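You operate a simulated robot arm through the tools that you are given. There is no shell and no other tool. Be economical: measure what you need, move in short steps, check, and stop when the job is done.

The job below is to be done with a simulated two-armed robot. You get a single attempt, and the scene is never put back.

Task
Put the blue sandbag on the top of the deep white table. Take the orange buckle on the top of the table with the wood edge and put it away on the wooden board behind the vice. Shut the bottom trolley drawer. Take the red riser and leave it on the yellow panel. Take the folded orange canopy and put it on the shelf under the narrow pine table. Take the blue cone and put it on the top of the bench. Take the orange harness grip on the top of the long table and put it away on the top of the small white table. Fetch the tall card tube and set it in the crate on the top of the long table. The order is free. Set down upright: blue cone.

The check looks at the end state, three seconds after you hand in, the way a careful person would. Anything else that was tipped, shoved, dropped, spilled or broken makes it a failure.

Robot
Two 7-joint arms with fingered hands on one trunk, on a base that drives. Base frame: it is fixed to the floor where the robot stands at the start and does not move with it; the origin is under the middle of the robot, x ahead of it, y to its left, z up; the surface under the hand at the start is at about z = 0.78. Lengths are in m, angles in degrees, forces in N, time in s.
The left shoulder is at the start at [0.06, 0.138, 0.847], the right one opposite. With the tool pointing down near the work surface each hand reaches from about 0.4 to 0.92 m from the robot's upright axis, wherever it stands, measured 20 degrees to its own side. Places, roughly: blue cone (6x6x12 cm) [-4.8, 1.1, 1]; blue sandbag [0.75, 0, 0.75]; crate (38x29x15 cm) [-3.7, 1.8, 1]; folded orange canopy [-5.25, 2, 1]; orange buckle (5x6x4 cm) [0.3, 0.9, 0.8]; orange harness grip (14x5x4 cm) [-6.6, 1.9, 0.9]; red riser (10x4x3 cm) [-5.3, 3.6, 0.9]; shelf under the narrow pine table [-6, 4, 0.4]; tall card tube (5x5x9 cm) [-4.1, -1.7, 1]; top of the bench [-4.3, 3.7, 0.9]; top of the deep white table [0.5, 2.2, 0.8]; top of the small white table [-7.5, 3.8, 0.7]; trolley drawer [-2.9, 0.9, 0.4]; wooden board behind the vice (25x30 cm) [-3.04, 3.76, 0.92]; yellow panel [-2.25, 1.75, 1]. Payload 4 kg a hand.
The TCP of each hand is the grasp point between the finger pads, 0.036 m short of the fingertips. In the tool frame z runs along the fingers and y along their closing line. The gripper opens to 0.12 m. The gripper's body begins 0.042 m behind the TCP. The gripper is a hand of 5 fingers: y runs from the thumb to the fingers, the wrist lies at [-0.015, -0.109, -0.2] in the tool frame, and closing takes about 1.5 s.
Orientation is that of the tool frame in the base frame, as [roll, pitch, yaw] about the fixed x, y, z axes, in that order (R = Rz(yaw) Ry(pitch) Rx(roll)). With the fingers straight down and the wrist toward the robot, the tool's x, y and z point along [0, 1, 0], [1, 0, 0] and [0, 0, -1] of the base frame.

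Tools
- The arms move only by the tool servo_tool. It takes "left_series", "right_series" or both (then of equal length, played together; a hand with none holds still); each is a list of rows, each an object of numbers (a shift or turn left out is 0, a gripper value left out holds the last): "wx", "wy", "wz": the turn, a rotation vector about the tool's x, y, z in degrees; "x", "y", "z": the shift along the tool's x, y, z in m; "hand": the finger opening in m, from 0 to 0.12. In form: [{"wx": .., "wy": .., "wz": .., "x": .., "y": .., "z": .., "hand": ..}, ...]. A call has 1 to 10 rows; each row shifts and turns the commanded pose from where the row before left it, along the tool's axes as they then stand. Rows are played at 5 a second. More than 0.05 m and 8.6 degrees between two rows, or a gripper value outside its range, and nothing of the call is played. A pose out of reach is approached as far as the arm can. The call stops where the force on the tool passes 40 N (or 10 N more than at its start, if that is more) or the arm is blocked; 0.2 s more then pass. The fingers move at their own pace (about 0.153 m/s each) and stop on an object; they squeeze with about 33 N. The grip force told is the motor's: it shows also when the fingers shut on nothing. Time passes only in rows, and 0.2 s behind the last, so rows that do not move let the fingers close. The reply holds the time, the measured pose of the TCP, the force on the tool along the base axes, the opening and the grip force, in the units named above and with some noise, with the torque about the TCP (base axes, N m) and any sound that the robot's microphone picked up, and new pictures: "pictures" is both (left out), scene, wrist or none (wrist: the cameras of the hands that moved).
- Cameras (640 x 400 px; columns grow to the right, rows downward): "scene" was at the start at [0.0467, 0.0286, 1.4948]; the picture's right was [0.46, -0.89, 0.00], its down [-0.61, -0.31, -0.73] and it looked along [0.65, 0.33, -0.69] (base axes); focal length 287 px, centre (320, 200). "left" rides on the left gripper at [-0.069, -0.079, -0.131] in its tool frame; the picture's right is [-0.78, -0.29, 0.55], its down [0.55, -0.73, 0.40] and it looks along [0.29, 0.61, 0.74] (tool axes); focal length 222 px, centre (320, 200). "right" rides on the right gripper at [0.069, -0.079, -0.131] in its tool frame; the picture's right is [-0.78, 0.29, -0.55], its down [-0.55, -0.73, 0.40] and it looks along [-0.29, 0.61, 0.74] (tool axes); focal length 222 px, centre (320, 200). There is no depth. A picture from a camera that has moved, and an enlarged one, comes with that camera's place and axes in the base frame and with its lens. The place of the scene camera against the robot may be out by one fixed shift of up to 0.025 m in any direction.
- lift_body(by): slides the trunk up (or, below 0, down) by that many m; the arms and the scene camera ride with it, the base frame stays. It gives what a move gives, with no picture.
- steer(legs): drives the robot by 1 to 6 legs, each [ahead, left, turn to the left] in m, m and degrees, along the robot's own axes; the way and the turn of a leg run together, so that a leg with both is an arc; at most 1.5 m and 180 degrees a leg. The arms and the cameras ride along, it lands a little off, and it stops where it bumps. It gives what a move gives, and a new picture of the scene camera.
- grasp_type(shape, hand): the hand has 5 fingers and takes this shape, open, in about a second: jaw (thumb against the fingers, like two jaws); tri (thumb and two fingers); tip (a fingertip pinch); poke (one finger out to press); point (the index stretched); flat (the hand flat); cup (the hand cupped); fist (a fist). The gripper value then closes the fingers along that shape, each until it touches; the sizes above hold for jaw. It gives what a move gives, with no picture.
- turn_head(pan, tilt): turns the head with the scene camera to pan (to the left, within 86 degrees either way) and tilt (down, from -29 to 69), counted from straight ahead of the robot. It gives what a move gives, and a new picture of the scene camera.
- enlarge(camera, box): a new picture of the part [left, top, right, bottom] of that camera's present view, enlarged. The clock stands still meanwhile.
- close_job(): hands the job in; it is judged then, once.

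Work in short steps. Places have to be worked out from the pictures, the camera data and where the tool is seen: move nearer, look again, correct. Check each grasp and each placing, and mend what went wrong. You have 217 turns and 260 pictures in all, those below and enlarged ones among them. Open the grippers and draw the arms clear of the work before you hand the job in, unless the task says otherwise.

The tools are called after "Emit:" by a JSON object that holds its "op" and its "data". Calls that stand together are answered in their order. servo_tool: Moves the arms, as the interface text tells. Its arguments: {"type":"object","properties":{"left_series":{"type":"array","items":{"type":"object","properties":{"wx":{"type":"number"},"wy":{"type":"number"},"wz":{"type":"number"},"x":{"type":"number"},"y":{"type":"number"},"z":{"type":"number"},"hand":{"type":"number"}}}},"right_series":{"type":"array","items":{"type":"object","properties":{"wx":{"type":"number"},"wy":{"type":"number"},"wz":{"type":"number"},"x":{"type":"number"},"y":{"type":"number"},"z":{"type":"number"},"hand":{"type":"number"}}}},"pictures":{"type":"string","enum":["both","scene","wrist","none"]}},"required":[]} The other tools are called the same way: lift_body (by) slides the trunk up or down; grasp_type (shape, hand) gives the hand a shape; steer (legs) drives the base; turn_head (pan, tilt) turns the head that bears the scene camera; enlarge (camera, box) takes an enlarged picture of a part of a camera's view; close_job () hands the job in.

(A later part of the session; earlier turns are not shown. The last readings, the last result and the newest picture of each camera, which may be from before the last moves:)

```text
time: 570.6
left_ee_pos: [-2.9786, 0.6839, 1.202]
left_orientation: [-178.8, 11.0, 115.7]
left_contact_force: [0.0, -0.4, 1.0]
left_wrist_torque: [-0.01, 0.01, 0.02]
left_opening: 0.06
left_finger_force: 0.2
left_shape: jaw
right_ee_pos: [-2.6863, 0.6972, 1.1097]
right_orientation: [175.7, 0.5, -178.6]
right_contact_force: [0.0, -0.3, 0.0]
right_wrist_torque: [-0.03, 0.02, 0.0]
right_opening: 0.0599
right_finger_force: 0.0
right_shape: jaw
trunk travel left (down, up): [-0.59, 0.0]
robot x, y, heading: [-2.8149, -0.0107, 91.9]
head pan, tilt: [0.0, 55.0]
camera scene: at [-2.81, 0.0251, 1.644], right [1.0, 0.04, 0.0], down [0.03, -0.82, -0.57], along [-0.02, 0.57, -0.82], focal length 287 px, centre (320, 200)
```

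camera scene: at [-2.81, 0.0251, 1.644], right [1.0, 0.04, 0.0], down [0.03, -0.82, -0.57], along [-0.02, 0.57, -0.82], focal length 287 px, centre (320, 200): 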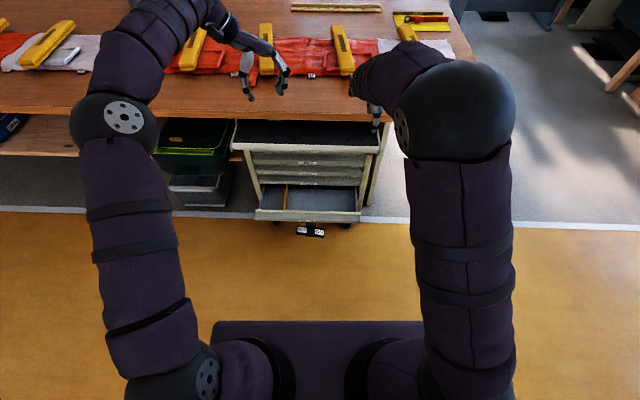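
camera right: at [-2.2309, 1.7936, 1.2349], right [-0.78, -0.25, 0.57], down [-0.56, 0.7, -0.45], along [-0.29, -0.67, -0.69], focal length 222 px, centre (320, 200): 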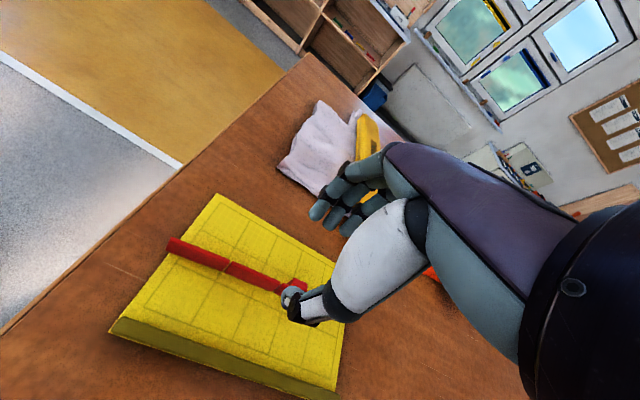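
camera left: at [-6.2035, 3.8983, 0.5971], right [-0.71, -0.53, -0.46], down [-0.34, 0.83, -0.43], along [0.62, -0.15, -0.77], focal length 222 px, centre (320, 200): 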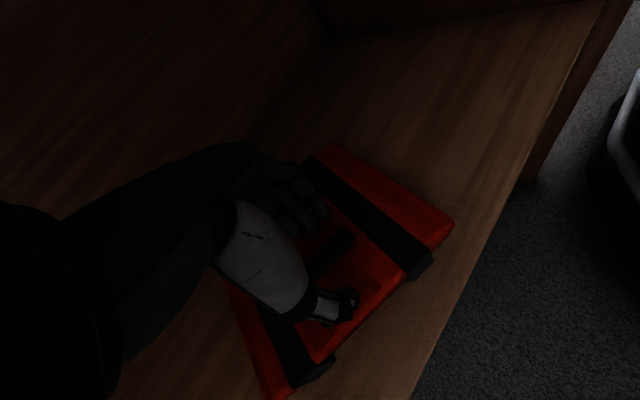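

The bottom drawer sticks out ~0.18 m (front at y≈0.8, x −3.17…−2.63). I'll push it with the closed right hand: retract the left hand, lower trunk and hand, and centre on the drawer.

Emit:
{"op": "servo_tool", "data": {"left_series": [{"x": -0.0375, "y": -0.018}, {"x": -0.0375, "y": -0.018}, {"x": -0.0375, "y": -0.018}, {"x": -0.0375, "y": -0.018}, {"x": -0.0375, "y": -0.018}, {"x": -0.0375, "y": -0.018}], "right_series": [{"y": -0.02, "hand": 0.0}, {"y": -0.02}, {"y": -0.02}, {}, {}, {}], "pictures": "none"}}

Emit:
{"op": "lift_body", "data": {"by": -0.4}}

Emit:
{"op": "lift_body", "data": {"by": -0.16}}

Emit:
{"op": "servo_tool", "data": {"right_series": [{"z": 0.045}, {"z": 0.045}, {"z": 0.045}, {"z": 0.04}], "pictures": "none"}}

Emit:
{"op": "steer", "data": {"legs": [[0, 0.2, -2]]}}

```text
time: 572.0
left_ee_pos: [-2.9801, 0.4415, 1.2426]
left_orientation: [-179.0, 10.9, 115.6]
left_contact_force: [0.7, -0.3, 0.6]
left_wrist_torque: [0.01, -0.05, 0.01]
left_opening: 0.0604
left_finger_force: 0.0
left_shape: jaw
right_ee_pos: [-2.6838, 0.6362, 1.1061]
right_orientation: [175.7, 0.5, -178.8]
right_contact_force: [0.8, -0.8, 0.6]
right_wrist_torque: [0.02, 0.01, 0.02]
right_opening: 0.0
right_finger_force: 32.9
right_shape: jaw
trunk travel left (down, up): [-0.59, 0.0]
robot x, y, heading: [-2.8122, -0.0114, 92.0]
head pan, tilt: [0.0, 55.0]
```

```text
time: 575.9
left_ee_pos: [-2.9808, 0.4416, 0.8427]
left_orientation: [-178.9, 11.0, 115.7]
left_contact_force: [0.4, 0.0, -0.2]
left_wrist_torque: [-0.01, -0.02, 0.0]
left_opening: 0.06
left_finger_force: 0.1
left_shape: jaw
right_ee_pos: [-2.6845, 0.6371, 0.706]
right_orientation: [175.7, 0.6, -178.7]
right_contact_force: [0.1, 0.3, 0.9]
right_wrist_torque: [-0.04, -0.02, 0.03]
right_opening: 0.0
right_finger_force: 32.9
right_shape: jaw
trunk travel left (down, up): [-0.19, 0.4]
robot x, y, heading: [-2.8113, -0.0095, 92.1]
head pan, tilt: [0.0, 55.0]
```

```text
time: 577.7
left_ee_pos: [-2.9795, 0.4419, 0.6822]
left_orientation: [-179.0, 11.0, 115.7]
left_contact_force: [0.7, -0.6, 0.5]
left_wrist_torque: [0.0, -0.02, 0.0]
left_opening: 0.0602
left_finger_force: 0.0
left_shape: jaw
right_ee_pos: [-2.6851, 0.6354, 0.547]
right_orientation: [175.7, 0.5, -178.7]
right_contact_force: [-0.4, 0.0, -0.3]
right_wrist_torque: [-0.04, 0.02, -0.02]
right_opening: 0.0002
right_finger_force: 33.0
right_shape: jaw
trunk travel left (down, up): [-0.03, 0.56]
robot x, y, heading: [-2.8124, -0.005, 91.9]
head pan, tilt: [0.0, 55.0]
```

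```text
time: 578.7
left_ee_pos: [-2.9807, 0.4411, 0.6814]
left_orientation: [-178.9, 11.0, 115.7]
left_contact_force: [-0.2, -1.3, 0.2]
left_wrist_torque: [-0.02, -0.01, 0.01]
left_opening: 0.0597
left_finger_force: 0.1
left_shape: jaw
right_ee_pos: [-2.6821, 0.6491, 0.3688]
right_orientation: [175.7, 0.5, -178.8]
right_contact_force: [0.0, 0.4, 1.0]
right_wrist_torque: [-0.01, 0.02, 0.0]
right_opening: 0.0001
right_finger_force: 33.0
right_shape: jaw
trunk travel left (down, up): [-0.03, 0.56]
robot x, y, heading: [-2.8097, -0.0072, 92.1]
head pan, tilt: [0.0, 55.0]
```

```text
time: 580.2
left_ee_pos: [-3.1534, 0.4453, 0.6835]
left_orientation: [-179.0, 10.9, 113.5]
left_contact_force: [0.0, 0.9, 0.1]
left_wrist_torque: [0.0, 0.01, 0.0]
left_opening: 0.0597
left_finger_force: 0.0
left_shape: jaw
right_ee_pos: [-2.8488, 0.6412, 0.3699]
right_orientation: [175.8, 0.6, 179.0]
right_contact_force: [0.2, 0.8, 0.1]
right_wrist_torque: [0.02, -0.03, -0.02]
right_opening: 0.0001
right_finger_force: 32.9
right_shape: jaw
trunk travel left (down, up): [-0.03, 0.56]
robot x, y, heading: [-3.0029, -0.0145, 89.5]
head pan, tilt: [0.0, 55.0]
camera scene: at [-3.0, 0.0219, 1.084], right [1.0, 0.0, 0.0], down [0.0, -0.82, -0.57], along [0.0, 0.57, -0.82], focal length 287 px, centre (320, 200)
```

scene: 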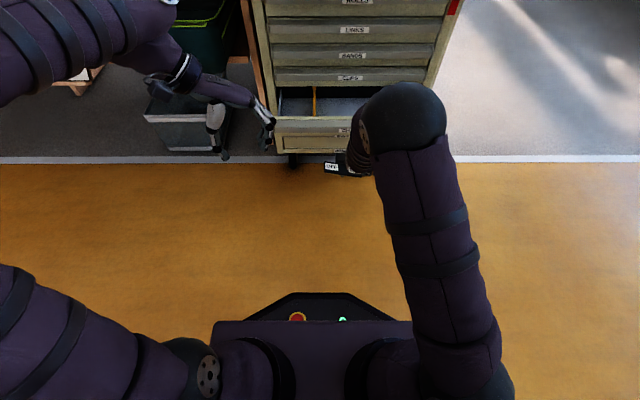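

Drawer front spans z≈0.30–0.45 at y≈0.8; hand is at z 0.37. Shift 6 cm left and push forward 0.28 m.

Emit:
{"op": "steer", "data": {"legs": [[0, 0.05, 0.5], [0.28, 0, 0]]}}

```text
time: 582.5
left_ee_pos: [-3.2118, 0.6657, 0.6828]
left_orientation: [-178.9, 11.0, 114.2]
left_contact_force: [-0.8, -1.0, 0.9]
left_wrist_torque: [0.03, 0.02, 0.03]
left_opening: 0.06
left_finger_force: 0.1
left_shape: jaw
right_ee_pos: [-2.9079, 0.86, 0.3649]
right_orientation: [176.9, 0.7, 179.5]
right_contact_force: [-0.2, -4.8, 1.1]
right_wrist_torque: [0.11, -0.02, -0.04]
right_opening: 0.0
right_finger_force: 33.3
right_shape: jaw
trunk travel left (down, up): [-0.03, 0.56]
robot x, y, heading: [-3.0547, 0.21, 90.6]
head pan, tilt: [0.0, 55.0]
stopped in leg 2: the force on the tool passed its limit at 108 N (the readings are from after the stop); the commanded pose is now the measured one
camera scene: at [-3.0524, 0.2447, 1.084], right [1.0, 0.01, 0.0], down [0.01, -0.82, -0.57], along [-0.01, 0.57, -0.82], focal length 287 px, centre (320, 200)
```

scene: 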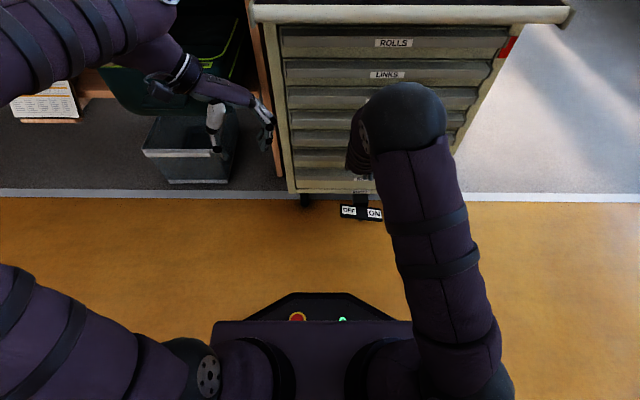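

A peak force: the drawer seems to have reached its stop. Enlarge to check it is closed.

Emit:
{"op": "enlarge", "data": {"camera": "scene", "box": [230, 0, 530, 230]}}

```text
1.74 times, centred on (380, 115) of scene
camera zoom: at [-3.0524, 0.2447, 1.084], right [1.0, 0.01, 0.0], down [0.01, -0.82, -0.57], along [-0.01, 0.57, -0.82], focal length 499 px, centre (216, 348)
```

zoom: 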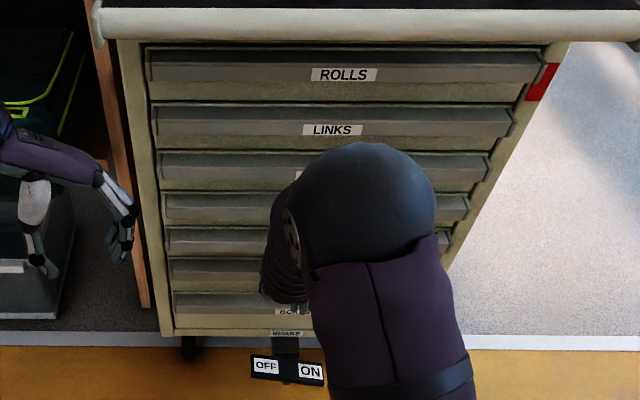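

Drawer closed flush. Back off, raise trunk and arms, and head west along the south aisle to the blue cone.

Emit:
{"op": "steer", "data": {"legs": [[-0.35, 0, 0]]}}

Emit:
{"op": "lift_body", "data": {"by": 0.395}}

Emit:
{"op": "servo_tool", "data": {"left_series": [{}, {}, {}, {}, {}, {}, {}, {}], "right_series": [{"z": -0.045, "hand": 0.1}, {"z": -0.045}, {"z": -0.045}, {"z": -0.045}, {"z": -0.045}, {"z": -0.045}, {"z": -0.045}, {"wx": 4}], "pictures": "none"}}

Emit:
{"op": "steer", "data": {"legs": [[0, 1.45, 0], [0.2, 0.2, 0]]}}

```text
time: 584.7
left_ee_pos: [-3.207, 0.3123, 0.6822]
left_orientation: [-179.0, 11.0, 114.0]
left_contact_force: [-0.5, 0.6, -0.1]
left_wrist_torque: [-0.01, 0.01, -0.02]
left_opening: 0.0601
left_finger_force: 0.0
left_shape: jaw
right_ee_pos: [-2.903, 0.5057, 0.3654]
right_orientation: [176.8, 0.6, 179.3]
right_contact_force: [0.4, 0.2, -0.6]
right_wrist_torque: [0.0, 0.0, 0.0]
right_opening: 0.0
right_finger_force: 32.9
right_shape: jaw
trunk travel left (down, up): [-0.03, 0.56]
robot x, y, heading: [-3.0485, -0.1425, 90.3]
head pan, tilt: [0.0, 55.0]
camera scene: at [-3.0491, -0.1092, 1.084], right [1.0, 0.01, 0.0], down [0.01, -0.82, -0.57], along [0.0, 0.57, -0.82], focal length 287 px, centre (320, 200)
```

scene: 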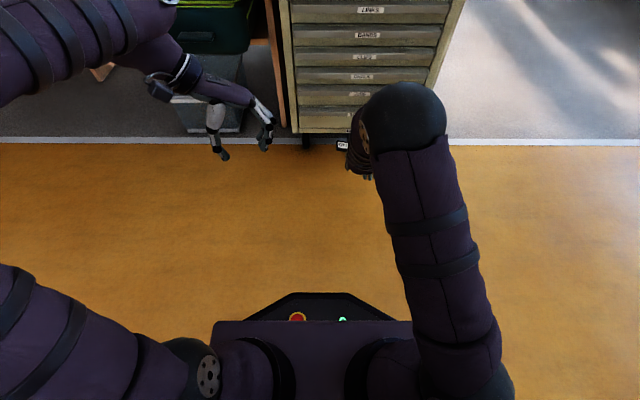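

```text
time: 588.5
left_ee_pos: [-3.2067, 0.3116, 1.0784]
left_orientation: [-179.0, 11.0, 114.0]
left_contact_force: [-0.1, 0.3, 1.1]
left_wrist_torque: [-0.02, 0.03, 0.02]
left_opening: 0.06
left_finger_force: 0.1
left_shape: jaw
right_ee_pos: [-2.9025, 0.5058, 0.7598]
right_orientation: [176.9, 0.5, 179.3]
right_contact_force: [0.0, -0.4, -0.2]
right_wrist_torque: [-0.01, 0.01, 0.02]
right_opening: 0.0002
right_finger_force: 32.9
right_shape: jaw
trunk travel left (down, up): [-0.425, 0.165]
robot x, y, heading: [-3.0505, -0.1395, 90.4]
head pan, tilt: [0.0, 55.0]
```

```text
time: 590.3
left_ee_pos: [-3.2063, 0.3126, 1.0762]
left_orientation: [-179.0, 10.9, 114.0]
left_contact_force: [0.1, 0.8, -0.6]
left_wrist_torque: [-0.03, -0.01, 0.02]
left_opening: 0.0599
left_finger_force: 0.0
left_shape: jaw
right_ee_pos: [-2.9032, 0.4892, 1.0745]
right_orientation: [-179.4, 0.6, 179.2]
right_contact_force: [-1.2, -0.1, 1.1]
right_wrist_torque: [0.03, -0.06, 0.0]
right_opening: 0.1
right_finger_force: 0.0
right_shape: jaw
trunk travel left (down, up): [-0.425, 0.165]
robot x, y, heading: [-3.0502, -0.1413, 90.3]
head pan, tilt: [0.0, 55.0]
```

```text
time: 599.1
left_ee_pos: [-4.8599, 0.4974, 1.0763]
left_orientation: [-178.9, 11.0, 114.3]
left_contact_force: [-0.2, -0.7, 0.8]
left_wrist_torque: [-0.01, 0.0, -0.02]
left_opening: 0.0598
left_finger_force: 0.0
left_shape: jaw
right_ee_pos: [-4.5566, 0.675, 1.0741]
right_orientation: [-179.2, 0.6, 179.5]
right_contact_force: [0.2, -0.3, -0.2]
right_wrist_torque: [0.0, -0.03, 0.01]
right_opening: 0.1
right_finger_force: 0.1
right_shape: jaw
trunk travel left (down, up): [-0.425, 0.165]
robot x, y, heading: [-4.6999, 0.0416, 90.6]
head pan, tilt: [0.0, 55.0]
camera scene: at [-4.6996, 0.0766, 1.4789], right [1.0, 0.01, 0.0], down [0.01, -0.82, -0.57], along [-0.01, 0.57, -0.82], focal length 287 px, centre (320, 200)
```

scene: 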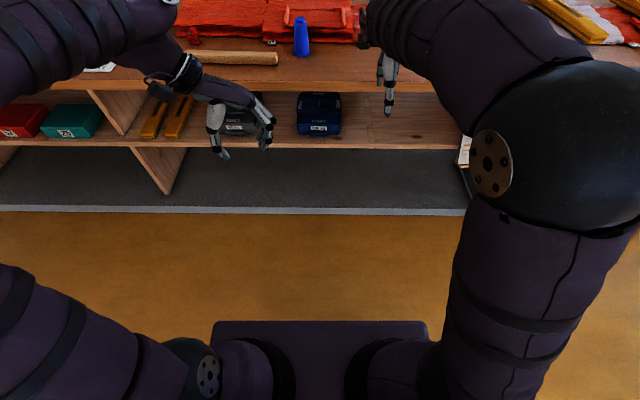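

Blue cone at about (−4.80, 1.07). Raise the right hand, and move the base so it is nearly over the cone.

Emit:
{"op": "servo_tool", "data": {"right_series": [{"z": -0.04}, {"z": -0.04}], "pictures": "none"}}

Emit:
{"op": "steer", "data": {"legs": [[0.3, 0.24, 0]]}}

Emit:
{"op": "servo_tool", "data": {"right_series": [{}], "pictures": "wrist"}}

```text
time: 599.7
left_ee_pos: [-4.8587, 0.4973, 1.0775]
left_orientation: [-179.1, 11.0, 114.4]
left_contact_force: [0.8, -0.4, -0.2]
left_wrist_torque: [0.01, -0.02, -0.02]
left_opening: 0.0601
left_finger_force: 0.1
left_shape: jaw
right_ee_pos: [-4.5568, 0.6725, 1.1534]
right_orientation: [-179.3, 0.5, 179.5]
right_contact_force: [-0.4, -1.2, 1.0]
right_wrist_torque: [-0.02, 0.0, 0.01]
right_opening: 0.0999
right_finger_force: 0.0
right_shape: jaw
trunk travel left (down, up): [-0.425, 0.165]
robot x, y, heading: [-4.7002, 0.0424, 90.9]
head pan, tilt: [0.0, 55.0]
```

```text
time: 602.1
left_ee_pos: [-5.1007, 0.8022, 1.0777]
left_orientation: [-179.0, 11.0, 114.0]
left_contact_force: [0.0, -0.4, -0.8]
left_wrist_torque: [-0.01, -0.01, -0.06]
left_opening: 0.0599
left_finger_force: 0.0
left_shape: jaw
right_ee_pos: [-4.7974, 0.9785, 1.1524]
right_orientation: [-179.2, 0.6, 179.3]
right_contact_force: [0.9, 0.1, 0.7]
right_wrist_torque: [0.02, 0.0, 0.02]
right_opening: 0.0999
right_finger_force: 0.1
right_shape: jaw
trunk travel left (down, up): [-0.425, 0.165]
robot x, y, heading: [-4.9483, 0.3507, 90.3]
head pan, tilt: [0.0, 55.0]
camera scene: at [-4.9426, 0.3804, 1.4789], right [1.0, 0.01, 0.0], down [0.01, -0.82, -0.57], along [0.0, 0.57, -0.82], focal length 287 px, centre (320, 200)
```

scene: 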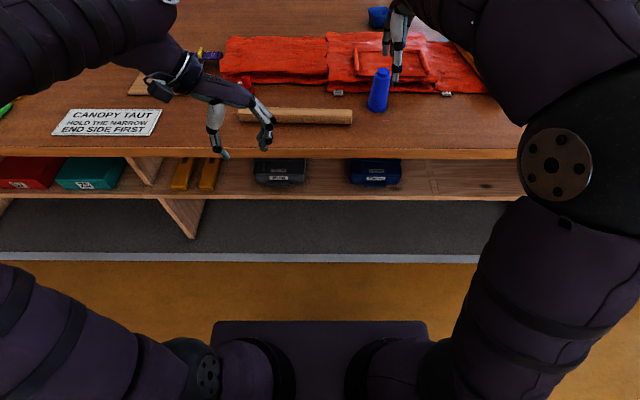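

```text
time: 602.5
left_ee_pos: [-5.1014, 0.8015, 1.0778]
left_orientation: [-179.0, 11.0, 113.9]
left_contact_force: [0.3, 0.4, 0.5]
left_wrist_torque: [0.02, 0.04, 0.0]
left_opening: 0.06
left_finger_force: 0.0
left_shape: jaw
right_ee_pos: [-4.7984, 0.9772, 1.1528]
right_orientation: [-179.3, 0.6, 179.3]
right_contact_force: [-0.7, -0.2, -0.6]
right_wrist_torque: [0.0, -0.02, 0.01]
right_opening: 0.0999
right_finger_force: 0.0
right_shape: jaw
trunk travel left (down, up): [-0.425, 0.165]
robot x, y, heading: [-4.9469, 0.3512, 90.3]
head pan, tilt: [0.0, 55.0]
camera right: at [-4.869, 0.9008, 1.2844], right [0.78, 0.29, 0.55], down [0.54, -0.75, -0.38], along [0.3, 0.6, -0.74], focal length 222 px, centre (320, 200)
```

right: 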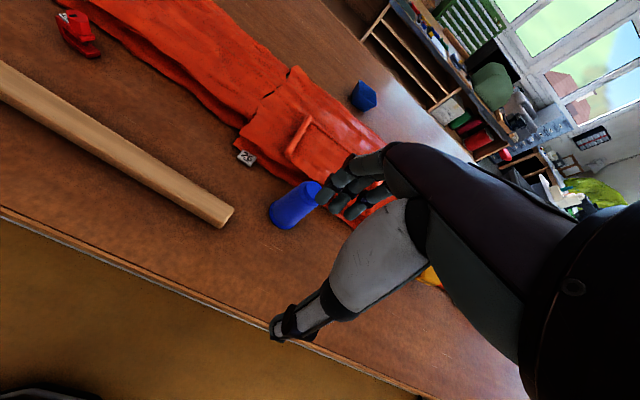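

Cone at (−4.783, 1.113). Centre above it and lower to grip its upper half.

Emit:
{"op": "servo_tool", "data": {"right_series": [{"x": -0.005, "y": 0.045, "hand": 0.085}, {"x": -0.005, "y": 0.045}, {"x": -0.005, "y": 0.046}, {"z": 0.04}, {"z": 0.035}], "pictures": "wrist"}}

```text
time: 603.7
left_ee_pos: [-5.1004, 0.8026, 1.0767]
left_orientation: [-178.9, 11.0, 114.1]
left_contact_force: [0.4, -0.6, -0.1]
left_wrist_torque: [-0.01, -0.02, -0.03]
left_opening: 0.0599
left_finger_force: 0.0
left_shape: jaw
right_ee_pos: [-4.7775, 1.1112, 1.0764]
right_orientation: [-179.3, 0.6, 179.4]
right_contact_force: [0.7, 0.1, -0.3]
right_wrist_torque: [0.0, -0.02, 0.03]
right_opening: 0.0852
right_finger_force: 0.1
right_shape: jaw
trunk travel left (down, up): [-0.425, 0.165]
robot x, y, heading: [-4.9455, 0.3482, 90.3]
head pan, tilt: [0.0, 55.0]
camera right: at [-4.8494, 1.0344, 1.2081], right [0.78, 0.29, 0.55], down [0.54, -0.75, -0.38], along [0.3, 0.6, -0.74], focal length 222 px, centre (320, 200)
```

right: 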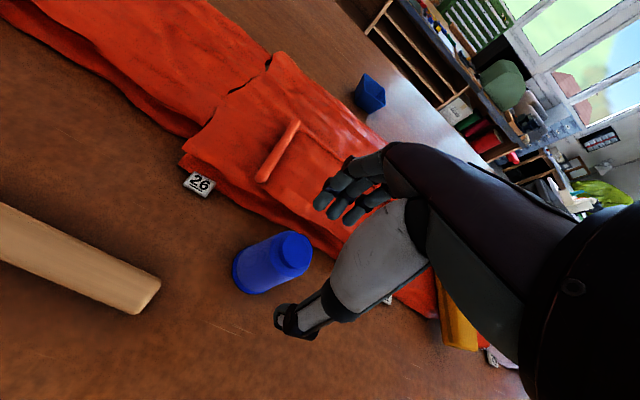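

Cone ≈(−4.79, 1.106). Fine-adjust, lower to z≈0.995 and close.

Emit:
{"op": "servo_tool", "data": {"right_series": [{"x": 0.0125, "y": -0.004}, {"z": 0.03}, {"z": 0.03}, {"z": 0.022}, {"hand": 0.0}, {}, {}, {}, {}, {}], "pictures": "wrist"}}

```text
time: 605.9
left_ee_pos: [-5.1008, 0.8024, 1.0775]
left_orientation: [-179.0, 11.1, 114.0]
left_contact_force: [-0.5, -0.8, 0.6]
left_wrist_torque: [0.01, -0.02, 0.02]
left_opening: 0.0601
left_finger_force: 0.1
left_shape: jaw
right_ee_pos: [-4.7922, 1.1061, 0.9935]
right_orientation: [-179.2, 0.6, 179.3]
right_contact_force: [-1.1, 0.1, 0.1]
right_wrist_torque: [-0.01, 0.03, 0.04]
right_opening: 0.0412
right_finger_force: 33.6
right_shape: jaw
trunk travel left (down, up): [-0.425, 0.165]
robot x, y, heading: [-4.9428, 0.3444, 90.5]
head pan, tilt: [0.0, 55.0]
camera right: at [-4.8631, 1.0296, 1.1253], right [0.78, 0.29, 0.55], down [0.54, -0.75, -0.38], along [0.3, 0.6, -0.74], focal length 222 px, centre (320, 200)
```

right: 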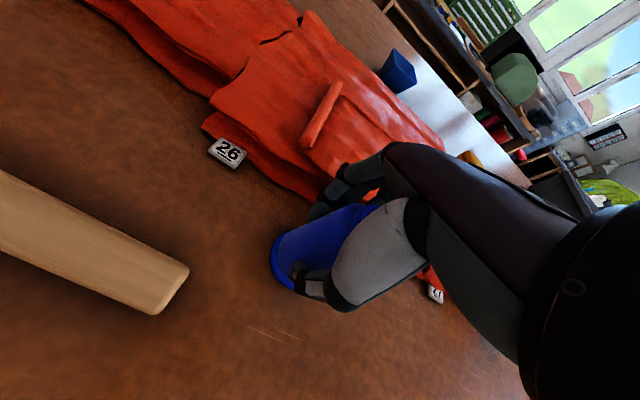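

Cone gripped (41 mm). Lift it and retract, while restoring the left hand to a neutral orientation.

Emit:
{"op": "servo_tool", "data": {"left_series": [{"wy": 8}, {"wy": 3}, {"wz": -8.25}, {"wz": -8.25}, {"wz": -8.25}, {"wz": -8.25}, {"wz": -8.25}, {"wz": -8.25}, {"wz": -8.25}, {"wz": -8.25}], "right_series": [{"z": -0.03}, {"z": -0.04}, {"z": -0.04}, {"z": -0.04}, {"y": -0.04}, {"y": -0.04}, {"y": -0.04}, {"y": -0.04}, {}, {}], "pictures": "wrist"}}

Emit:
{"op": "turn_head", "data": {"pan": 0, "tilt": 45}}

Emit:
{"op": "steer", "data": {"legs": [[-0.45, 0, 0], [0, 0, 180], [0.5, 0.75, 0]]}}

```text
time: 608.1
left_ee_pos: [-5.1007, 0.801, 1.0783]
left_orientation: [-179.6, -1.0, 179.7]
left_contact_force: [-0.8, 1.5, -0.6]
left_wrist_torque: [0.0, -0.01, 0.01]
left_opening: 0.0597
left_finger_force: 0.1
left_shape: jaw
right_ee_pos: [-4.7923, 0.9508, 1.1495]
right_orientation: [-179.3, 0.6, 179.2]
right_contact_force: [-0.8, 0.1, -0.7]
right_wrist_torque: [-0.01, 0.06, -0.02]
right_opening: 0.0411
right_finger_force: 32.9
right_shape: jaw
trunk travel left (down, up): [-0.425, 0.165]
robot x, y, heading: [-4.9449, 0.3461, 90.2]
head pan, tilt: [0.0, 55.0]
camera right: at [-4.8642, 0.8738, 1.2812], right [0.78, 0.29, 0.55], down [0.54, -0.75, -0.38], along [0.3, 0.6, -0.74], focal length 222 px, centre (320, 200)
camera left: at [-5.0286, 0.7224, 1.2082], right [0.77, -0.3, -0.56], down [-0.56, -0.74, -0.38], along [-0.3, 0.61, -0.74], focal length 222 px, centre (320, 200)
```

right: 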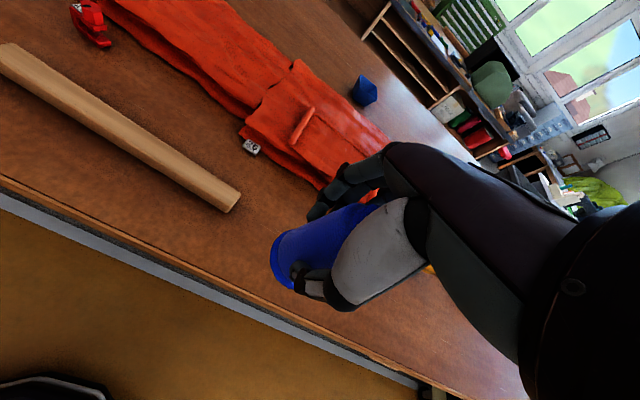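
left: 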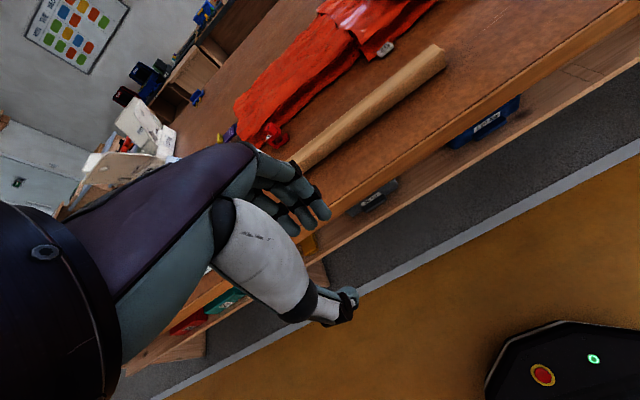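

```text
time: 608.9
left_ee_pos: [-5.1001, 0.8015, 1.0774]
left_orientation: [-179.6, -0.9, 179.8]
left_contact_force: [-0.7, 0.2, -0.7]
left_wrist_torque: [0.04, -0.02, 0.04]
left_opening: 0.0602
left_finger_force: 0.0
left_shape: jaw
right_ee_pos: [-4.7928, 0.9498, 1.1488]
right_orientation: [-179.0, 0.6, 179.3]
right_contact_force: [0.3, -0.2, -1.9]
right_wrist_torque: [-0.02, 0.03, -0.01]
right_opening: 0.0409
right_finger_force: 32.8
right_shape: jaw
trunk travel left (down, up): [-0.425, 0.165]
robot x, y, heading: [-4.9442, 0.3447, 90.2]
head pan, tilt: [0.0, 45.0]
camera scene: at [-4.9421, 0.389, 1.4923], right [1.0, 0.01, 0.0], down [0.0, -0.71, -0.71], along [0.0, 0.71, -0.71], focal length 287 px, centre (320, 200)
```

scene: 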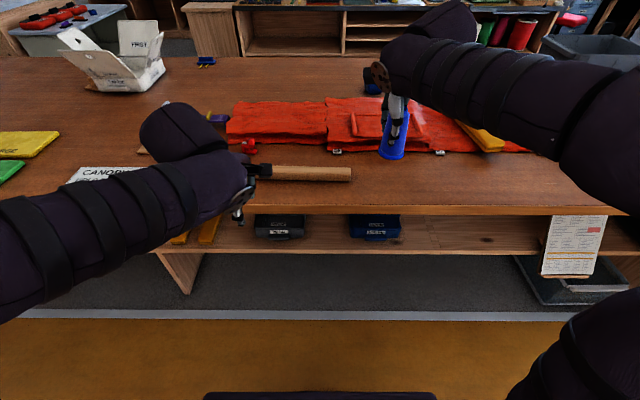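

```text
time: 623.3
left_ee_pos: [-3.9742, -0.9995, 1.0784]
left_orientation: [-179.7, -1.0, 4.6]
left_contact_force: [-0.3, -0.4, 0.9]
left_wrist_torque: [0.02, 0.02, 0.02]
left_opening: 0.0602
left_finger_force: 0.0
left_shape: jaw
right_ee_pos: [-4.2684, -1.173, 1.1494]
right_orientation: [-179.2, 0.6, 4.0]
right_contact_force: [0.8, -0.3, -2.4]
right_wrist_torque: [-0.02, 0.02, -0.01]
right_opening: 0.0404
right_finger_force: 33.4
right_shape: jaw
trunk travel left (down, up): [-0.425, 0.165]
robot x, y, heading: [-4.1637, -0.5568, -85.1]
head pan, tilt: [0.0, 45.0]
camera scene: at [-4.1601, -0.6195, 1.4924], right [-1.0, -0.09, 0.0], down [-0.06, 0.7, -0.71], along [0.06, -0.7, -0.71], focal length 287 px, centre (320, 200)
```

scene: 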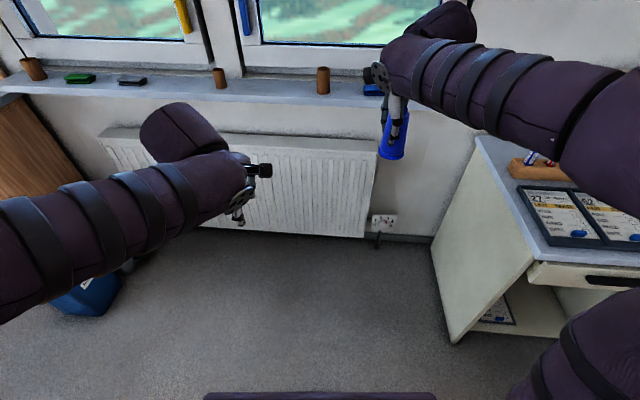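

The tall card tube stands on the window sill near (−4.07, −1.68). Raise both hands and approach.

Emit:
{"op": "servo_tool", "data": {"left_series": [{"z": -0.04, "hand": 0.1}, {"z": -0.04}, {"z": -0.03}], "right_series": [{"z": -0.03}, {"z": -0.03}, {"y": -0.03}], "pictures": "none"}}

Emit:
{"op": "steer", "data": {"legs": [[0, 0, -5], [0.42, -0.055, 0]]}}

Emit:
{"op": "servo_tool", "data": {"left_series": [{}], "pictures": "wrist"}}

```text
time: 624.1
left_ee_pos: [-3.9779, -0.9982, 1.1934]
left_orientation: [-179.5, -1.0, 4.5]
left_contact_force: [-0.3, -0.8, 0.4]
left_wrist_torque: [-0.01, 0.0, -0.03]
left_opening: 0.0998
left_finger_force: 0.0
left_shape: jaw
right_ee_pos: [-4.2698, -1.142, 1.2099]
right_orientation: [-179.3, 0.5, 4.0]
right_contact_force: [0.2, 1.1, -2.2]
right_wrist_torque: [0.06, -0.03, 0.05]
right_opening: 0.0404
right_finger_force: 33.4
right_shape: jaw
trunk travel left (down, up): [-0.425, 0.165]
robot x, y, heading: [-4.1715, -0.5579, -84.7]
head pan, tilt: [0.0, 45.0]
```

```text
time: 627.3
left_ee_pos: [-4.0747, -1.4433, 1.1908]
left_orientation: [-179.5, -1.0, -0.8]
left_contact_force: [0.3, -0.3, 0.0]
left_wrist_torque: [0.04, -0.01, 0.01]
left_opening: 0.0994
left_finger_force: 0.1
left_shape: jaw
right_ee_pos: [-4.3812, -1.5608, 1.2099]
right_orientation: [-179.2, 0.5, -1.3]
right_contact_force: [0.6, -0.3, -1.6]
right_wrist_torque: [0.05, -0.03, -0.02]
right_opening: 0.0404
right_finger_force: 32.9
right_shape: jaw
trunk travel left (down, up): [-0.425, 0.165]
robot x, y, heading: [-4.2257, -0.9901, -90.1]
head pan, tilt: [0.0, 45.0]
camera scene: at [-4.2209, -1.0484, 1.4923], right [-1.0, 0.0, 0.0], down [0.0, 0.71, -0.71], along [0.0, -0.71, -0.71], focal length 287 px, centre (320, 200)
```

scene: 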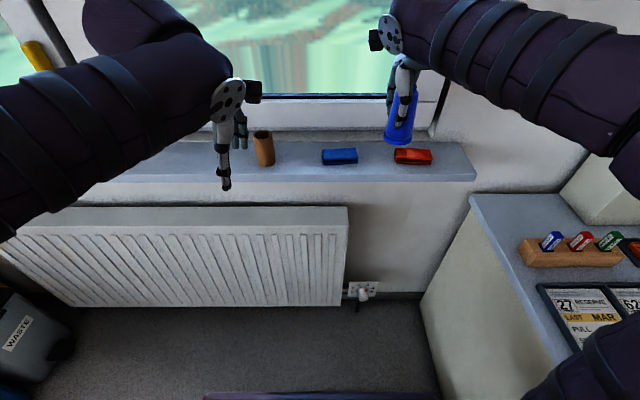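

```text
time: 627.7
left_ee_pos: [-4.0748, -1.4434, 1.1912]
left_orientation: [-179.7, -0.9, -0.8]
left_contact_force: [-0.6, -0.2, 0.5]
left_wrist_torque: [-0.02, 0.01, -0.02]
left_opening: 0.0998
left_finger_force: 0.0
left_shape: jaw
right_ee_pos: [-4.3799, -1.5596, 1.2088]
right_orientation: [-179.2, 0.6, -1.3]
right_contact_force: [-0.8, -0.1, -1.9]
right_wrist_torque: [0.01, -0.04, -0.01]
right_opening: 0.0404
right_finger_force: 33.1
right_shape: jaw
trunk travel left (down, up): [-0.425, 0.165]
robot x, y, heading: [-4.2241, -0.9879, -90.4]
head pan, tilt: [0.0, 45.0]
camera left: at [-4.1448, -1.3646, 1.3223], right [-0.77, 0.31, -0.56], down [0.57, 0.73, -0.38], along [0.29, -0.61, -0.74], focal length 222 px, centre (320, 200)
```

left: 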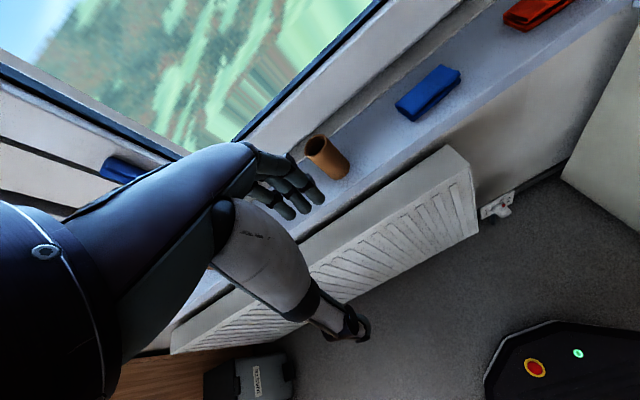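

Tube at (−4.077, −1.68), sill ≈0.98. Move forward over it and lower.

Emit:
{"op": "steer", "data": {"legs": [[0.08, 0, 0]]}}

Emit:
{"op": "servo_tool", "data": {"left_series": [{"y": 0.04, "hand": 0.085}, {"y": 0.04}, {"y": 0.04}, {"y": 0.035}, {"z": 0.04}], "pictures": "wrist"}}

```text
time: 628.7
left_ee_pos: [-4.0752, -1.5264, 1.191]
left_orientation: [-179.6, -0.9, -0.6]
left_contact_force: [0.8, -0.6, -0.5]
left_wrist_torque: [0.05, -0.02, -0.02]
left_opening: 0.1
left_finger_force: 0.1
left_shape: jaw
right_ee_pos: [-4.3792, -1.6421, 1.2087]
right_orientation: [-179.3, 0.7, -1.3]
right_contact_force: [0.3, -0.5, -1.5]
right_wrist_torque: [0.05, 0.01, -0.01]
right_opening: 0.0403
right_finger_force: 32.9
right_shape: jaw
trunk travel left (down, up): [-0.425, 0.165]
robot x, y, heading: [-4.2239, -1.0657, -90.0]
head pan, tilt: [0.0, 45.0]
camera scene: at [-4.221, -1.1308, 1.4923], right [-1.0, 0.0, 0.0], down [0.0, 0.71, -0.71], along [0.0, -0.71, -0.71], focal length 287 px, centre (320, 200)
```

scene: 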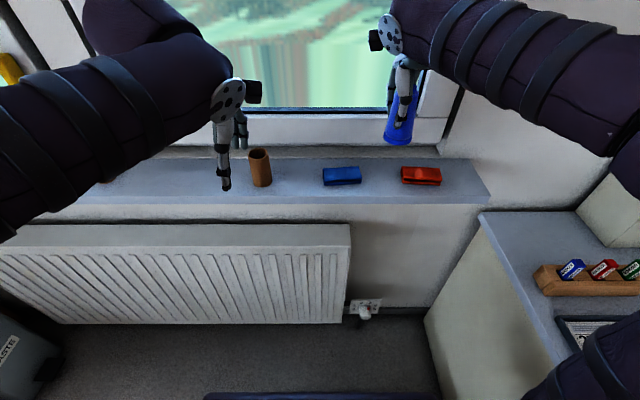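

```text
time: 629.9
left_ee_pos: [-4.0774, -1.6771, 1.1499]
left_orientation: [-179.6, -0.8, -0.7]
left_contact_force: [0.2, 20.2, 5.7]
left_wrist_torque: [-0.82, -0.06, 0.23]
left_opening: 0.08
left_finger_force: 0.0
left_shape: jaw
right_ee_pos: [-4.3794, -1.6377, 1.21]
right_orientation: [-179.5, 0.6, -1.2]
right_contact_force: [-0.2, 0.2, -2.8]
right_wrist_torque: [0.01, -0.01, -0.03]
right_opening: 0.0403
right_finger_force: 32.4
right_shape: jaw
trunk travel left (down, up): [-0.425, 0.165]
robot x, y, heading: [-4.2229, -1.0703, -90.1]
head pan, tilt: [0.0, 45.0]
camera left: at [-4.1495, -1.5975, 1.2816], right [-0.77, 0.3, -0.56], down [0.57, 0.73, -0.39], along [0.29, -0.61, -0.73], focal length 222 px, centre (320, 200)
```

left: 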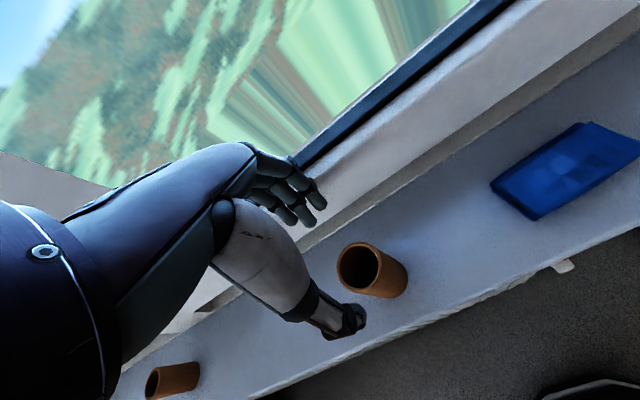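

Fingers touch the window frame; narrow the opening to 65 mm, shift back 6 mm, and lower around the tube.

Emit:
{"op": "servo_tool", "data": {"left_series": [{"hand": 0.066, "y": -0.006, "x": 0.002}, {}, {"z": 0.03}, {"z": 0.03}, {"z": 0.03}, {"z": 0.02}], "pictures": "wrist"}}

```text
time: 631.3
left_ee_pos: [-4.0703, -1.6753, 1.0392]
left_orientation: [-179.4, -0.9, -0.7]
left_contact_force: [0.9, -0.2, -0.9]
left_wrist_torque: [0.01, 0.0, -0.01]
left_opening: 0.0659
left_finger_force: 0.0
left_shape: jaw
right_ee_pos: [-4.3796, -1.641, 1.2095]
right_orientation: [-179.2, 0.6, -1.2]
right_contact_force: [0.4, 0.7, -1.9]
right_wrist_torque: [-0.04, -0.04, 0.03]
right_opening: 0.0404
right_finger_force: 32.5
right_shape: jaw
trunk travel left (down, up): [-0.425, 0.165]
robot x, y, heading: [-4.2252, -1.0693, -90.4]
head pan, tilt: [0.0, 45.0]
camera left: at [-4.1412, -1.5966, 1.1695], right [-0.77, 0.3, -0.56], down [0.56, 0.73, -0.38], along [0.29, -0.61, -0.74], focal length 222 px, centre (320, 200)
```

left: 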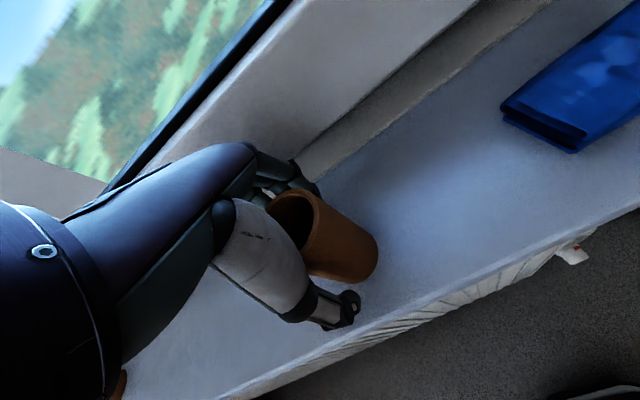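

Tube is between thumb and fingers. Close and lift straight up.

Emit:
{"op": "servo_tool", "data": {"left_series": [{"hand": 0.0}, {}, {}, {}, {}, {"z": -0.03}, {"z": -0.04}, {"z": -0.04}, {"z": -0.04}], "pictures": "wrist"}}

```text
time: 633.3
left_ee_pos: [-4.0766, -1.674, 1.1907]
left_orientation: [-179.5, -0.9, -0.8]
left_contact_force: [-0.4, 0.4, -0.4]
left_wrist_torque: [0.01, 0.03, 0.0]
left_opening: 0.0295
left_finger_force: 33.3
left_shape: jaw
right_ee_pos: [-4.3788, -1.6416, 1.2099]
right_orientation: [-179.3, 0.6, -1.2]
right_contact_force: [0.3, 0.1, -2.0]
right_wrist_torque: [0.01, -0.04, 0.02]
right_opening: 0.0404
right_finger_force: 32.6
right_shape: jaw
trunk travel left (down, up): [-0.425, 0.165]
robot x, y, heading: [-4.2262, -1.0692, -90.2]
head pan, tilt: [0.0, 45.0]
camera left: at [-4.1462, -1.595, 1.3218], right [-0.77, 0.31, -0.56], down [0.57, 0.73, -0.38], along [0.29, -0.61, -0.74], focal length 222 px, centre (320, 200)
```

left: 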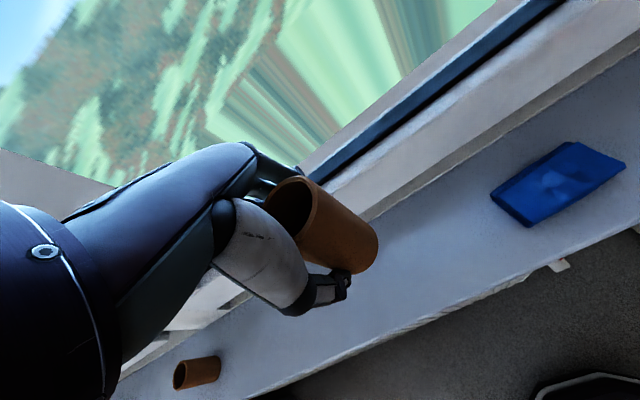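

The tube is gripped off-centre (30 mm chord). Put it back on the sill and regrip centred.

Emit:
{"op": "servo_tool", "data": {"left_series": [{"z": 0.045}, {"z": 0.045}, {"z": 0.045}, {"z": 0.014}, {"hand": 0.07}, {}, {}], "pictures": "wrist"}}

```text
time: 634.9
left_ee_pos: [-4.073, -1.6724, 1.0408]
left_orientation: [-179.6, -0.9, -0.6]
left_contact_force: [-0.1, -0.6, 0.1]
left_wrist_torque: [0.02, -0.03, 0.01]
left_opening: 0.0698
left_finger_force: 0.0
left_shape: jaw
right_ee_pos: [-4.3788, -1.6394, 1.2094]
right_orientation: [-179.1, 0.6, -1.3]
right_contact_force: [-0.9, -0.6, -2.5]
right_wrist_torque: [-0.01, -0.04, 0.0]
right_opening: 0.0402
right_finger_force: 33.4
right_shape: jaw
trunk travel left (down, up): [-0.425, 0.165]
robot x, y, heading: [-4.2246, -1.0664, -90.0]
head pan, tilt: [0.0, 45.0]
camera left: at [-4.1426, -1.5942, 1.1717], right [-0.77, 0.3, -0.56], down [0.56, 0.73, -0.38], along [0.29, -0.61, -0.74], focal length 222 px, centre (320, 200)
```

left: 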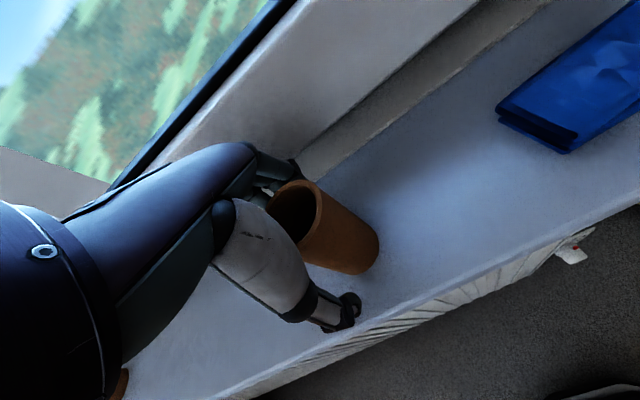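

Shift 14 mm toward −x and 5 mm forward, then close and check.

Emit:
{"op": "servo_tool", "data": {"left_series": [{"x": -0.014, "y": 0.005}, {"hand": 0.0}, {}, {}, {}, {}, {}], "pictures": "none"}}

Emit:
{"op": "servo_tool", "data": {"left_series": [{"z": -0.03}, {"z": -0.04}, {"z": -0.04}, {"z": -0.04}], "pictures": "wrist"}}

```text
time: 636.5
left_ee_pos: [-4.0868, -1.6778, 1.0408]
left_orientation: [-179.7, -1.0, -0.7]
left_contact_force: [-0.5, -0.1, 2.4]
left_wrist_torque: [-0.07, 0.05, -0.01]
left_opening: 0.0395
left_finger_force: 32.8
left_shape: jaw
right_ee_pos: [-4.3792, -1.6403, 1.209]
right_orientation: [-179.2, 0.6, -1.4]
right_contact_force: [-0.2, -0.2, -0.9]
right_wrist_torque: [0.04, -0.03, 0.01]
right_opening: 0.0404
right_finger_force: 33.2
right_shape: jaw
trunk travel left (down, up): [-0.425, 0.165]
robot x, y, heading: [-4.2224, -1.0705, -90.2]
head pan, tilt: [0.0, 45.0]
```

```text
time: 637.5
left_ee_pos: [-4.0889, -1.6744, 1.1908]
left_orientation: [-179.4, -1.0, -0.7]
left_contact_force: [-0.1, 0.5, -0.2]
left_wrist_torque: [0.01, 0.0, -0.01]
left_opening: 0.0393
left_finger_force: 33.2
left_shape: jaw
right_ee_pos: [-4.3791, -1.6408, 1.2102]
right_orientation: [-179.1, 0.6, -1.2]
right_contact_force: [1.0, 0.0, -1.6]
right_wrist_torque: [0.01, 0.0, 0.02]
right_opening: 0.04
right_finger_force: 32.6
right_shape: jaw
trunk travel left (down, up): [-0.425, 0.165]
robot x, y, heading: [-4.2274, -1.068, -90.2]
head pan, tilt: [0.0, 45.0]
camera left: at [-4.159, -1.5968, 1.3208], right [-0.77, 0.31, -0.56], down [0.57, 0.73, -0.38], along [0.29, -0.61, -0.74], focal length 222 px, centre (320, 200)
```

left: 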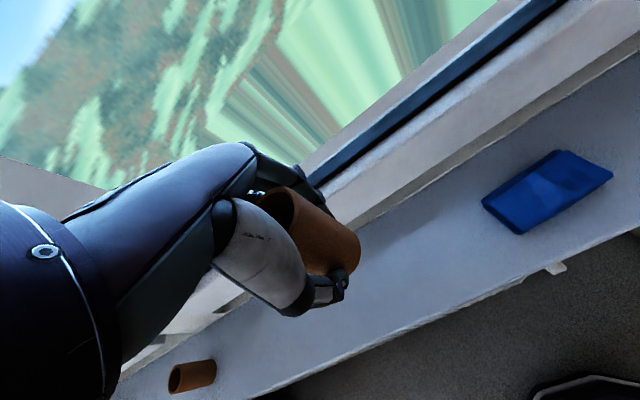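

Gripped well (39 mm). Now travel around the table's east end back to the corridor.

Emit:
{"op": "steer", "data": {"legs": [[-1.05, 0, 0], [0, 0, 90], [1.5, 0, 0], [1.35, 0, 0], [0, 0, 90], [1.35, 0, 0]]}}

Emit:
{"op": "steer", "data": {"legs": [[1.25, 0, 0], [0, 0, 90], [1.5, 0, 0]]}}

```text
time: 670.9
left_ee_pos: [-1.5562, 2.0877, 1.1887]
left_orientation: [-179.4, -0.9, -177.1]
left_contact_force: [-1.2, 0.0, -0.7]
left_wrist_torque: [-0.04, -0.03, -0.02]
left_opening: 0.0389
left_finger_force: 33.5
left_shape: jaw
right_ee_pos: [-1.263, 2.0723, 1.2087]
right_orientation: [-179.2, 0.7, -177.5]
right_contact_force: [0.1, -0.3, -1.7]
right_wrist_torque: [0.02, 0.03, -0.02]
right_opening: 0.0392
right_finger_force: 32.8
right_shape: jaw
trunk travel left (down, up): [-0.425, 0.165]
robot x, y, heading: [-1.383, 1.4905, 93.8]
head pan, tilt: [0.0, 45.0]
camera scene: at [-1.3829, 1.5331, 1.4924], right [1.0, 0.06, 0.0], down [0.04, -0.71, -0.71], along [-0.04, 0.71, -0.71], focal length 287 px, centre (320, 200)
```

scene: 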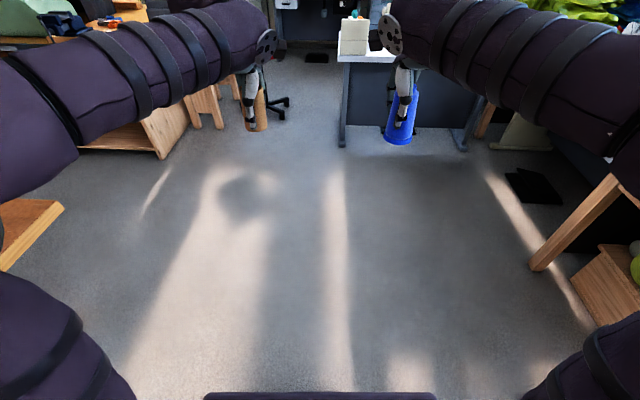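

```text
time: 687.9
left_ee_pos: [-3.495, 2.4435, 1.1898]
left_orientation: [-179.5, -0.9, -85.8]
left_contact_force: [-0.3, 0.1, -0.2]
left_wrist_torque: [0.03, 0.02, -0.01]
left_opening: 0.0385
left_finger_force: 33.0
left_shape: jaw
right_ee_pos: [-3.4863, 2.7351, 1.2088]
right_orientation: [-179.2, 0.6, -86.3]
right_contact_force: [0.7, 0.6, -0.7]
right_wrist_torque: [-0.03, -0.01, -0.01]
right_opening: 0.0392
right_finger_force: 33.4
right_shape: jaw
trunk travel left (down, up): [-0.425, 0.165]
robot x, y, heading: [-2.8978, 2.6286, -175.2]
head pan, tilt: [0.0, 45.0]
camera scene: at [-2.9504, 2.6164, 1.4924], right [-0.08, 1.0, 0.0], down [0.7, 0.06, -0.71], along [-0.7, -0.06, -0.71], focal length 287 px, centre (320, 200)
```

scene: 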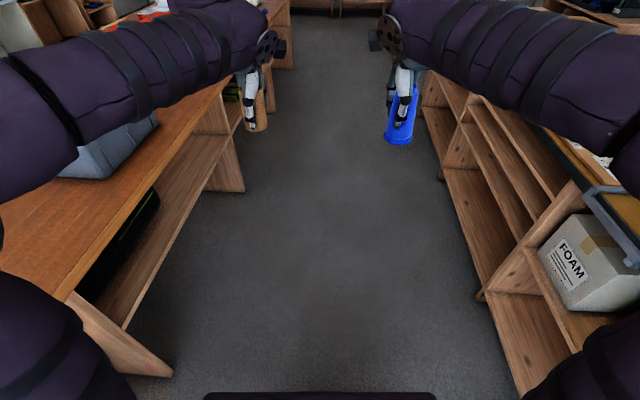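

Both objects still held. Go to the crate: face south at x≈−3.87.

Emit:
{"op": "steer", "data": {"legs": [[0.97, -0.02, 0], [0, 0, 85]]}}

Emit:
{"op": "servo_tool", "data": {"left_series": [{}], "pictures": "wrist"}}

```text
time: 696.7
left_ee_pos: [-3.7207, 1.9634, 1.1897]
left_orientation: [-179.6, -0.9, 0.7]
left_contact_force: [-0.7, -0.1, -0.8]
left_wrist_torque: [0.0, -0.01, 0.0]
left_opening: 0.0379
left_finger_force: 32.8
left_shape: jaw
right_ee_pos: [-4.0126, 1.9911, 1.21]
right_orientation: [-179.1, 0.7, 0.1]
right_contact_force: [-0.4, -0.5, -1.5]
right_wrist_torque: [0.04, 0.01, 0.01]
right_opening: 0.0389
right_finger_force: 32.7
right_shape: jaw
trunk travel left (down, up): [-0.425, 0.165]
robot x, y, heading: [-3.8698, 2.5686, -88.9]
head pan, tilt: [0.0, 45.0]
camera scene: at [-3.8659, 2.506, 1.4924], right [-1.0, -0.02, 0.0], down [-0.01, 0.71, -0.71], along [0.01, -0.71, -0.71], focal length 287 px, centre (320, 200)
```

scene: 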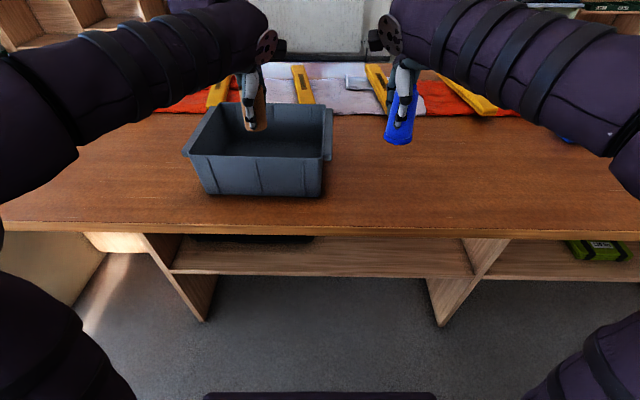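

```text
time: 697.1
left_ee_pos: [-3.7206, 1.9616, 1.1899]
left_orientation: [-179.5, -0.9, 0.5]
left_contact_force: [-0.4, -0.4, 0.1]
left_wrist_torque: [-0.02, 0.0, -0.01]
left_opening: 0.038
left_finger_force: 32.8
left_shape: jaw
right_ee_pos: [-4.0124, 1.9893, 1.2096]
right_orientation: [-179.2, 0.5, 0.1]
right_contact_force: [0.5, 0.3, -1.7]
right_wrist_torque: [0.02, -0.01, 0.01]
right_opening: 0.0388
right_finger_force: 32.9
right_shape: jaw
trunk travel left (down, up): [-0.425, 0.165]
robot x, y, heading: [-3.8675, 2.5654, -88.8]
head pan, tilt: [0.0, 45.0]
camera left: at [-3.7931, 2.0398, 1.3204], right [-0.78, 0.29, -0.56], down [0.55, 0.74, -0.38], along [0.31, -0.6, -0.74], focal length 222 px, centre (320, 200)
```

left: 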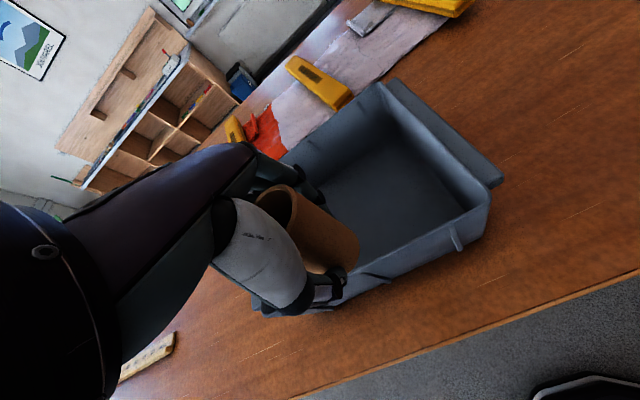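

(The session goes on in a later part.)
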